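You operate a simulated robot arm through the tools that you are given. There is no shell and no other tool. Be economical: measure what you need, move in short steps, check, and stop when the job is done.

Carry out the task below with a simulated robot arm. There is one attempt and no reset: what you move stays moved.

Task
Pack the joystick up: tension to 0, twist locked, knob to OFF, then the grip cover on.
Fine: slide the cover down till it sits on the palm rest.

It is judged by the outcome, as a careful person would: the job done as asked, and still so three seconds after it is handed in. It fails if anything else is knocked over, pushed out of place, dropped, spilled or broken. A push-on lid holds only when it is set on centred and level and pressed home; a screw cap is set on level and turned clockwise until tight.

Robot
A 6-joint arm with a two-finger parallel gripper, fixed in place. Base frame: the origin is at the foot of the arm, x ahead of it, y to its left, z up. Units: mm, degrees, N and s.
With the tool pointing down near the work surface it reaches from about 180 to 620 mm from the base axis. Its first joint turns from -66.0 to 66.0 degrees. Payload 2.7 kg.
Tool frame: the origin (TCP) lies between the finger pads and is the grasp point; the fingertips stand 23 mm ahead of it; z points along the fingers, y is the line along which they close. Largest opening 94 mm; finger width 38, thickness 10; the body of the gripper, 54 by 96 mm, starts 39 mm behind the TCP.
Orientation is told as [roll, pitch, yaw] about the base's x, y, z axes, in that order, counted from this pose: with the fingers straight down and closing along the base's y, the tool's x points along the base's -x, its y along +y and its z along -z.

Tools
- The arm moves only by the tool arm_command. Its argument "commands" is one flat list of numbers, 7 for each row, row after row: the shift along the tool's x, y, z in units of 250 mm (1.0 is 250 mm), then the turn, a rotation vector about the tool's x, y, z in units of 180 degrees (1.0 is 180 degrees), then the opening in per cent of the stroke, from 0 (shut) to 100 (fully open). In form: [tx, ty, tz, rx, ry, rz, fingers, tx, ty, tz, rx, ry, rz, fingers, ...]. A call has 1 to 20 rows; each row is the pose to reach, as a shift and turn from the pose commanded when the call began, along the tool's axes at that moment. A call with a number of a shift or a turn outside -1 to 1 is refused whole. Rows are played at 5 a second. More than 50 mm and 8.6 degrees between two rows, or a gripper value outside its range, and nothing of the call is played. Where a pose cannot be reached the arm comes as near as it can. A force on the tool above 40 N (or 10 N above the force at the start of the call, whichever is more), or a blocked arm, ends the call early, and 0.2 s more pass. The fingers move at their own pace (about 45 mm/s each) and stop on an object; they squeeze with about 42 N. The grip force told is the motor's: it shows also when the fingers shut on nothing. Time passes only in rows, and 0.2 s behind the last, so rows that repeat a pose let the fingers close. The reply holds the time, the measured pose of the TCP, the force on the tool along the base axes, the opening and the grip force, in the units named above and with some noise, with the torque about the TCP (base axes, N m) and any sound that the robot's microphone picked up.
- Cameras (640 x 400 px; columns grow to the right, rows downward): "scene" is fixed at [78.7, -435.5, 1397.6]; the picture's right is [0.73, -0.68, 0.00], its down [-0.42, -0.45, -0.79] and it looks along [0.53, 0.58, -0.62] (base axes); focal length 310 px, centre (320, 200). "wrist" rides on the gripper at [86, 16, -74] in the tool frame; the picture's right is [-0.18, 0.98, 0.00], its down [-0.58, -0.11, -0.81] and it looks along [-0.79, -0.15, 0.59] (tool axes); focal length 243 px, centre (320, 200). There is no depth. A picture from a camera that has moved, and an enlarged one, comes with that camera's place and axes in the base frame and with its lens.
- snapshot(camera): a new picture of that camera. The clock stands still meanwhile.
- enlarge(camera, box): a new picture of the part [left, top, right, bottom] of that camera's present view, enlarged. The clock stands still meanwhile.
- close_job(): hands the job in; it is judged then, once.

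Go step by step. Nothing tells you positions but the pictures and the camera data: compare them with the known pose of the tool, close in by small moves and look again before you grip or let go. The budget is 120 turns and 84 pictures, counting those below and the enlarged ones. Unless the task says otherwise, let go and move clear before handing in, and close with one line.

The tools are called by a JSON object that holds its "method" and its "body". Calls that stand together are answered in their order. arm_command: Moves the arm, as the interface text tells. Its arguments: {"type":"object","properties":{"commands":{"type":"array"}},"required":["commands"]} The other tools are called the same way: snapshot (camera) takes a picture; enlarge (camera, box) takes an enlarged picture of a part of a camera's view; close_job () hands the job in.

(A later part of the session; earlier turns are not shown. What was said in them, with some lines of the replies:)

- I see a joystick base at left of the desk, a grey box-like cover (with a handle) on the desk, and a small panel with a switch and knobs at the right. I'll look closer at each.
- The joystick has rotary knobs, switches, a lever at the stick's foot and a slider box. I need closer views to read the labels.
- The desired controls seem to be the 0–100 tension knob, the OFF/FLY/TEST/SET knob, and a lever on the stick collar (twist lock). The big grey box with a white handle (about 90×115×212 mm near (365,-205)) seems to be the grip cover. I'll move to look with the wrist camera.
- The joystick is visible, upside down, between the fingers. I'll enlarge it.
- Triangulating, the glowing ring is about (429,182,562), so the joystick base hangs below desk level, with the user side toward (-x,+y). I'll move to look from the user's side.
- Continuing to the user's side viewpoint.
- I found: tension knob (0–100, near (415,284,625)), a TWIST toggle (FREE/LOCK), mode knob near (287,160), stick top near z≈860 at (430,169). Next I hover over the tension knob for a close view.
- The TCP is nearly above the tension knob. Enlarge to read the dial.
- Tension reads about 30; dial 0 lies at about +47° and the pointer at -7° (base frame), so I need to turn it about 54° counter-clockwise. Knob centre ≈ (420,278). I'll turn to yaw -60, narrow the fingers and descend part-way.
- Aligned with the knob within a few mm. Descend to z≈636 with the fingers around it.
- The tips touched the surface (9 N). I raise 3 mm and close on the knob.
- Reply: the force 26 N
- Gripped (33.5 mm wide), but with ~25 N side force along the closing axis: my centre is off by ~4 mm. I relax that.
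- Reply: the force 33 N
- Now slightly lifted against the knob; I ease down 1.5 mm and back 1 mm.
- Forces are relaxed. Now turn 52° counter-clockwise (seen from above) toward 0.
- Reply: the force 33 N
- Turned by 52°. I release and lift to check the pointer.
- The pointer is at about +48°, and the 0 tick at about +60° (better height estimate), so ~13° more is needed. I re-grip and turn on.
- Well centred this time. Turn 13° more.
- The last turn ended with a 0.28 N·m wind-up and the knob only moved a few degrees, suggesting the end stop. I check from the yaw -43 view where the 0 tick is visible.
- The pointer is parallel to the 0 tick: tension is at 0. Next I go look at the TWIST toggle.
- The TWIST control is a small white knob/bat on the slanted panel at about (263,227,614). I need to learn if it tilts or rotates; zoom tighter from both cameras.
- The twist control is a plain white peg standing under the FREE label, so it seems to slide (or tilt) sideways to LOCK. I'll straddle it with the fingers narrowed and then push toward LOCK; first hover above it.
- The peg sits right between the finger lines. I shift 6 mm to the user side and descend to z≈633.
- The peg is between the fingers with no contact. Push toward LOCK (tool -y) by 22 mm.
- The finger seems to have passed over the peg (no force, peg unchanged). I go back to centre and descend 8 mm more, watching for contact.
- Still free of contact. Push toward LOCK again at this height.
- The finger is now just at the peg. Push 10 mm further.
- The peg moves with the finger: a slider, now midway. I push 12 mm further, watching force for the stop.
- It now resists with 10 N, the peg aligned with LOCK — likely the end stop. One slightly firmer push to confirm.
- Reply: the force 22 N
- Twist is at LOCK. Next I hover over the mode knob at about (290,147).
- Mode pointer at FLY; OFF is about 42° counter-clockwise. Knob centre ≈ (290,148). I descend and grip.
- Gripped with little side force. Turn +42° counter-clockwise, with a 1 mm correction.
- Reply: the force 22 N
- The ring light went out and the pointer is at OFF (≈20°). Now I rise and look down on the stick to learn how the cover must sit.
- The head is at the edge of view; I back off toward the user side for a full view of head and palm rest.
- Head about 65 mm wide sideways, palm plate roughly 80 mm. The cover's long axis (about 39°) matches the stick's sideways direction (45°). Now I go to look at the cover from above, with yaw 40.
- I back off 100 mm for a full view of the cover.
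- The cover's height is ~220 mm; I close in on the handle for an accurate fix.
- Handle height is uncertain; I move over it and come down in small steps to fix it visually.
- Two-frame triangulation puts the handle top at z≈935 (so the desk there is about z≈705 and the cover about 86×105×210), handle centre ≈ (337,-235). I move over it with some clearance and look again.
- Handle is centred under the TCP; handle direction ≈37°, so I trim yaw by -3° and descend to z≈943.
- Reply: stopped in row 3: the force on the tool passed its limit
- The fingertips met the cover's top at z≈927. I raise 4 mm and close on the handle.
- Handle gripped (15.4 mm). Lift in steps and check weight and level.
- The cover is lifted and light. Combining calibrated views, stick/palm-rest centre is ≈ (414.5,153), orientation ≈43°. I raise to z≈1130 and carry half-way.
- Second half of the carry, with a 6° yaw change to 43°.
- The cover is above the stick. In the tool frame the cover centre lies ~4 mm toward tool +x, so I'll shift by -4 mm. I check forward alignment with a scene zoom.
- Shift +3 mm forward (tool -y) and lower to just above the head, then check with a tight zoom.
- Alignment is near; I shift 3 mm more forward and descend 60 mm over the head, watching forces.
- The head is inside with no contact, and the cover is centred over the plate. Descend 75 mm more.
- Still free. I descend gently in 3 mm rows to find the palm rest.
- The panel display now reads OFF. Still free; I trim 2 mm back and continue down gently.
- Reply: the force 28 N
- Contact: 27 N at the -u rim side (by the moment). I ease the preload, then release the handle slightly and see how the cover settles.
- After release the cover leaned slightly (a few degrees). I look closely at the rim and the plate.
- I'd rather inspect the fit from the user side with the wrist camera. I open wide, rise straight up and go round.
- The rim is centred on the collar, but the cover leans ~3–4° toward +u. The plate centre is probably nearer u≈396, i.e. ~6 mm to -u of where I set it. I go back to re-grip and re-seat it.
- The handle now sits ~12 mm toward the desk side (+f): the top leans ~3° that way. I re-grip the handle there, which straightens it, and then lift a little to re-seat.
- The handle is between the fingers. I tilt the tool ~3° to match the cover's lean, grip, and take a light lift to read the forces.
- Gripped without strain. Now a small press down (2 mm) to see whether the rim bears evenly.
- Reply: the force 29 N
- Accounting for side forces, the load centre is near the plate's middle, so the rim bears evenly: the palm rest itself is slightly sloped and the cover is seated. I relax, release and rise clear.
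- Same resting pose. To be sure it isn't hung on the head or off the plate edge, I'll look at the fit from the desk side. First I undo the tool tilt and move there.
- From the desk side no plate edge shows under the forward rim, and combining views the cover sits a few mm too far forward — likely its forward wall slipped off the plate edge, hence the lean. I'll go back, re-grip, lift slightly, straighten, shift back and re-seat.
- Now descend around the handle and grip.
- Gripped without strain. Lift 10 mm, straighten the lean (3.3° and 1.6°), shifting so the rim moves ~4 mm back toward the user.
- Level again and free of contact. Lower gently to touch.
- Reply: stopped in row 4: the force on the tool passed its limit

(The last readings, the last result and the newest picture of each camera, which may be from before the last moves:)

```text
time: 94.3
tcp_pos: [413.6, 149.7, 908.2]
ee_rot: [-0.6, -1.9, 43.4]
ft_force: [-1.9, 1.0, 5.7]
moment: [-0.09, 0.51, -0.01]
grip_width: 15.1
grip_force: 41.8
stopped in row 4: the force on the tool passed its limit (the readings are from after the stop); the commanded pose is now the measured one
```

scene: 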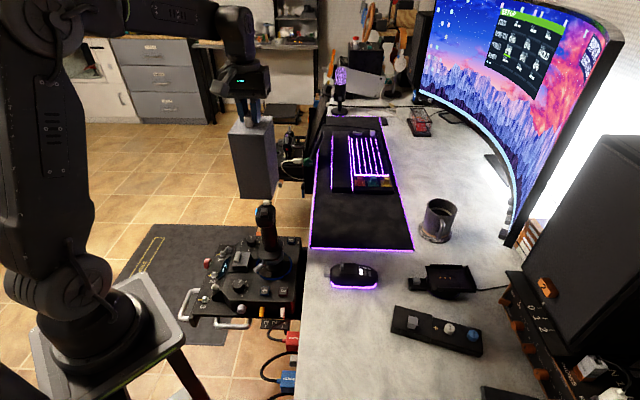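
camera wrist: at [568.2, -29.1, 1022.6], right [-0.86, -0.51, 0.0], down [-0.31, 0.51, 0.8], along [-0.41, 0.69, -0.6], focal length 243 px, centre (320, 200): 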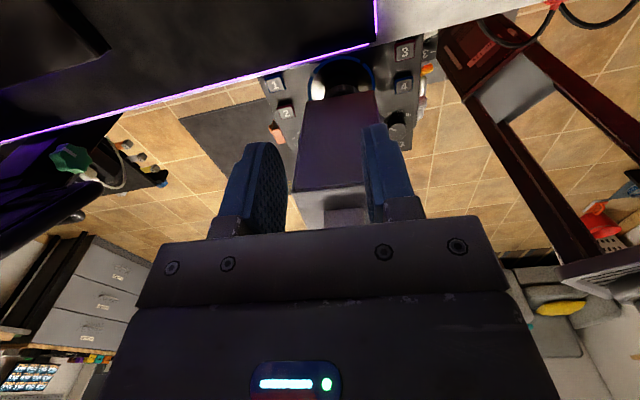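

Contact came ~4 mm higher than before, as expected if the rim is now on the plate. I release and check the lean.

{"method": "arm_command", "body": {"commands": [0, 0, 0, 0, 0, 0, 20, 0, 0, 0, 0, 0, 0, 30, 0, 0, 0, 0, 0, 0, 45, 0, 0, 0, 0, 0, 0, 45]}}

{"method": "enlarge", "body": {"camera": "scene", "box": [225, 170, 305, 290]}}

{"method": "snapshot", "body": {"camera": "wrist"}}

```text
time: 95.3
tcp_pos: [413.3, 149.2, 906.0]
ee_rot: [-0.7, -1.9, 43.3]
ft_force: [0.4, 0.1, 0.1]
moment: [-0.01, 0.0, 0.01]
grip_width: 42.0
grip_force: 0.0
```

```text
3.33 times, centred on (265, 230) of scene
camera zoom: at [78.7, -435.5, 1397.6], right [0.73, -0.68, 0.0], down [-0.42, -0.45, -0.79], along [0.53, 0.58, -0.62], focal length 1034 px, centre (503, 100)
```

zoom: 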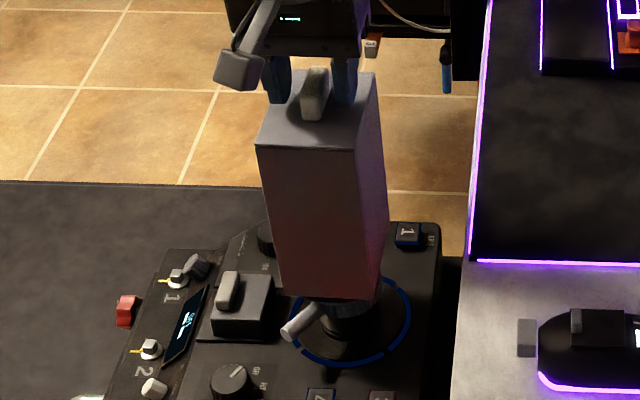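

```text
10 pictures are left
camera wrist: at [338.9, 100.9, 977.7], right [-0.54, 0.84, 0.0], down [0.47, 0.31, 0.83], along [0.7, 0.44, -0.56], focal length 243 px, centre (320, 200)
```

wrist: 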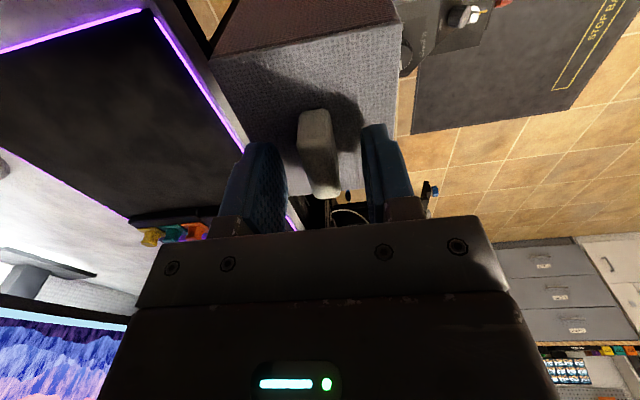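

The forward lean is gone: the sides now match the level reference and it stays centred between the open fingers. I rise and check once more from the user side.

{"method": "arm_command", "body": {"commands": [0, 0, -0.05, 0, 0, 0, 45, 0, 0, -0.15, 0, 0, 0, 45, 0, 0, -0.28, 0, 0, 0, 45, 0, 0, -0.34, 0, 0.009, 0, 45]}}

{"method": "arm_command", "body": {"commands": [0.005, 0.075, 0, 0, 0, 0.043, 45, 0.01, 0.15, 0, 0, 0, 0.087, 45, 0.015, 0.225, 0, 0, 0, 0.13, 45, 0.015, 0.3, 0, 0, 0, 0.174, 45, 0.015, 0.375, 0, 0, 0, 0.217, 45, 0.015, 0.45, 0, 0, 0, 0.26, 45, 0.015, 0.525, 0, 0, 0, 0.304, 45, 0.015, 0.58, 0, 0, 0, 0.347, 45, 0.015, 0.58, 0.05, 0, 0, 0.39, 45, 0.015, 0.58, 0.1, 0, 0, 0.434, 45, 0.015, 0.58, 0.16, 0, 0, 0.477, 45]}}

{"method": "enlarge", "body": {"camera": "wrist", "box": [260, 50, 410, 170]}}

```text
time: 96.3
tcp_pos: [413.2, 148.5, 992.9]
ee_rot: [-0.6, -0.3, 43.2]
ft_force: [0.2, 0.8, -0.9]
moment: [0.0, -0.01, 0.01]
grip_width: 42.3
grip_force: 0.0
```

```text
time: 98.8
tcp_pos: [309.0, 250.3, 952.1]
ee_rot: [0.2, -0.6, -42.7]
ft_force: [-0.2, 0.5, 0.2]
moment: [-0.05, -0.01, -0.01]
grip_width: 42.4
grip_force: 0.0
```

```text
3.33 times, centred on (335, 110) of wrist
camera zoom: at [257.0, 322.3, 1023.6], right [0.8, 0.6, 0.01], down [0.34, -0.47, 0.81], along [0.49, -0.65, -0.58], focal length 809 px, centre (270, 500)
```

zoom: 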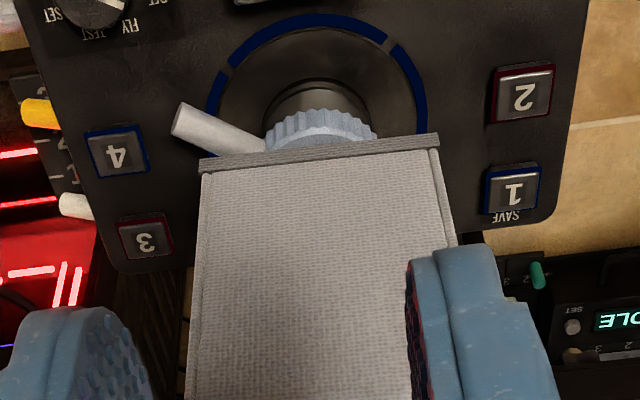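

The cover now stands upright with its rim level and centred on the collar. A final check of the whole scene before handing in.

{"method": "snapshot", "body": {"camera": "scene"}}

{"method": "enlarge", "body": {"camera": "scene", "box": [220, 200, 300, 300]}}

{"method": "enlarge", "body": {"camera": "wrist", "box": [200, 0, 440, 90]}}

```text
8 pictures are left
```

scene: 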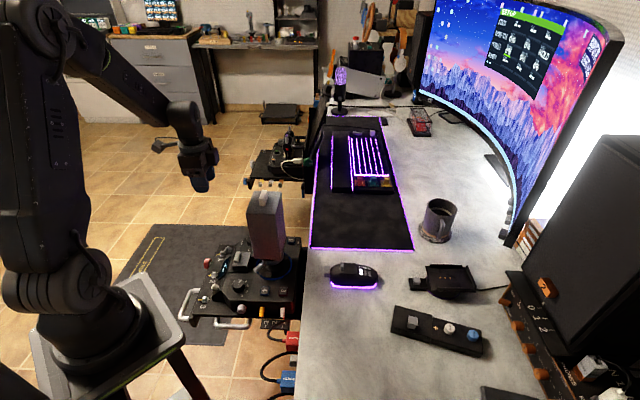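

```text
4.00 times, centred on (260, 250) of scene
camera zoom: at [78.7, -435.5, 1397.6], right [0.73, -0.68, 0.0], down [-0.42, -0.45, -0.79], along [0.53, 0.58, -0.62], focal length 1241 px, centre (560, 0)
```

zoom: 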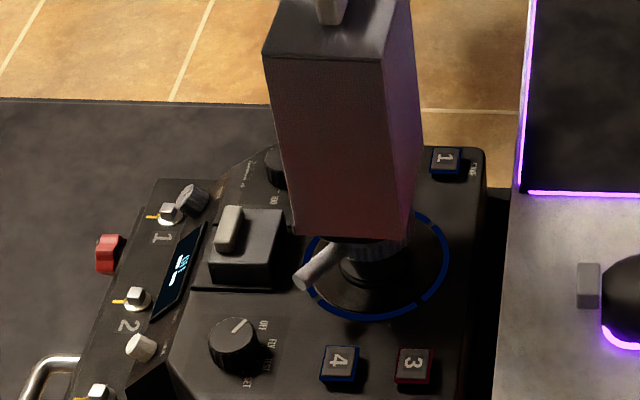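

```text
2.67 times, centred on (320, 45) of wrist
camera zoom: at [257.0, 322.3, 1023.6], right [0.8, 0.6, 0.01], down [0.34, -0.47, 0.81], along [0.49, -0.65, -0.58], focal length 647 px, centre (320, 613)
```

zoom: 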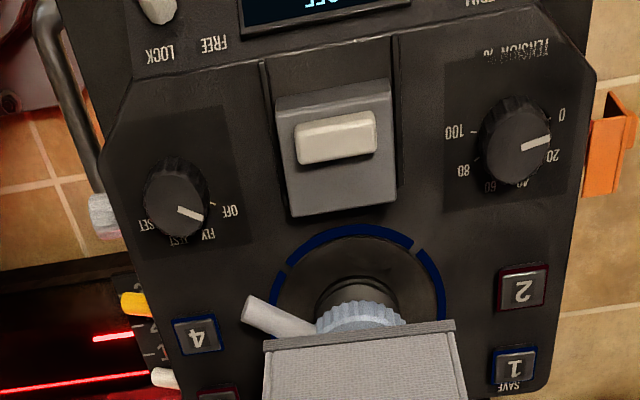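

The tension pointer is on 0, the twist peg is at LOCK, the mode knob is at OFF with the display reading OFF, and the cover is upright and level on the palm rest. Nothing else was disturbed, and the arm is clear.

{"method": "close_job", "body": {}}

```text
The job is handed in.
```

The joystick is packed up: tension is at 0, twist is locked, the knob is at OFF, and the grip cover is sitting level on the palm rest.
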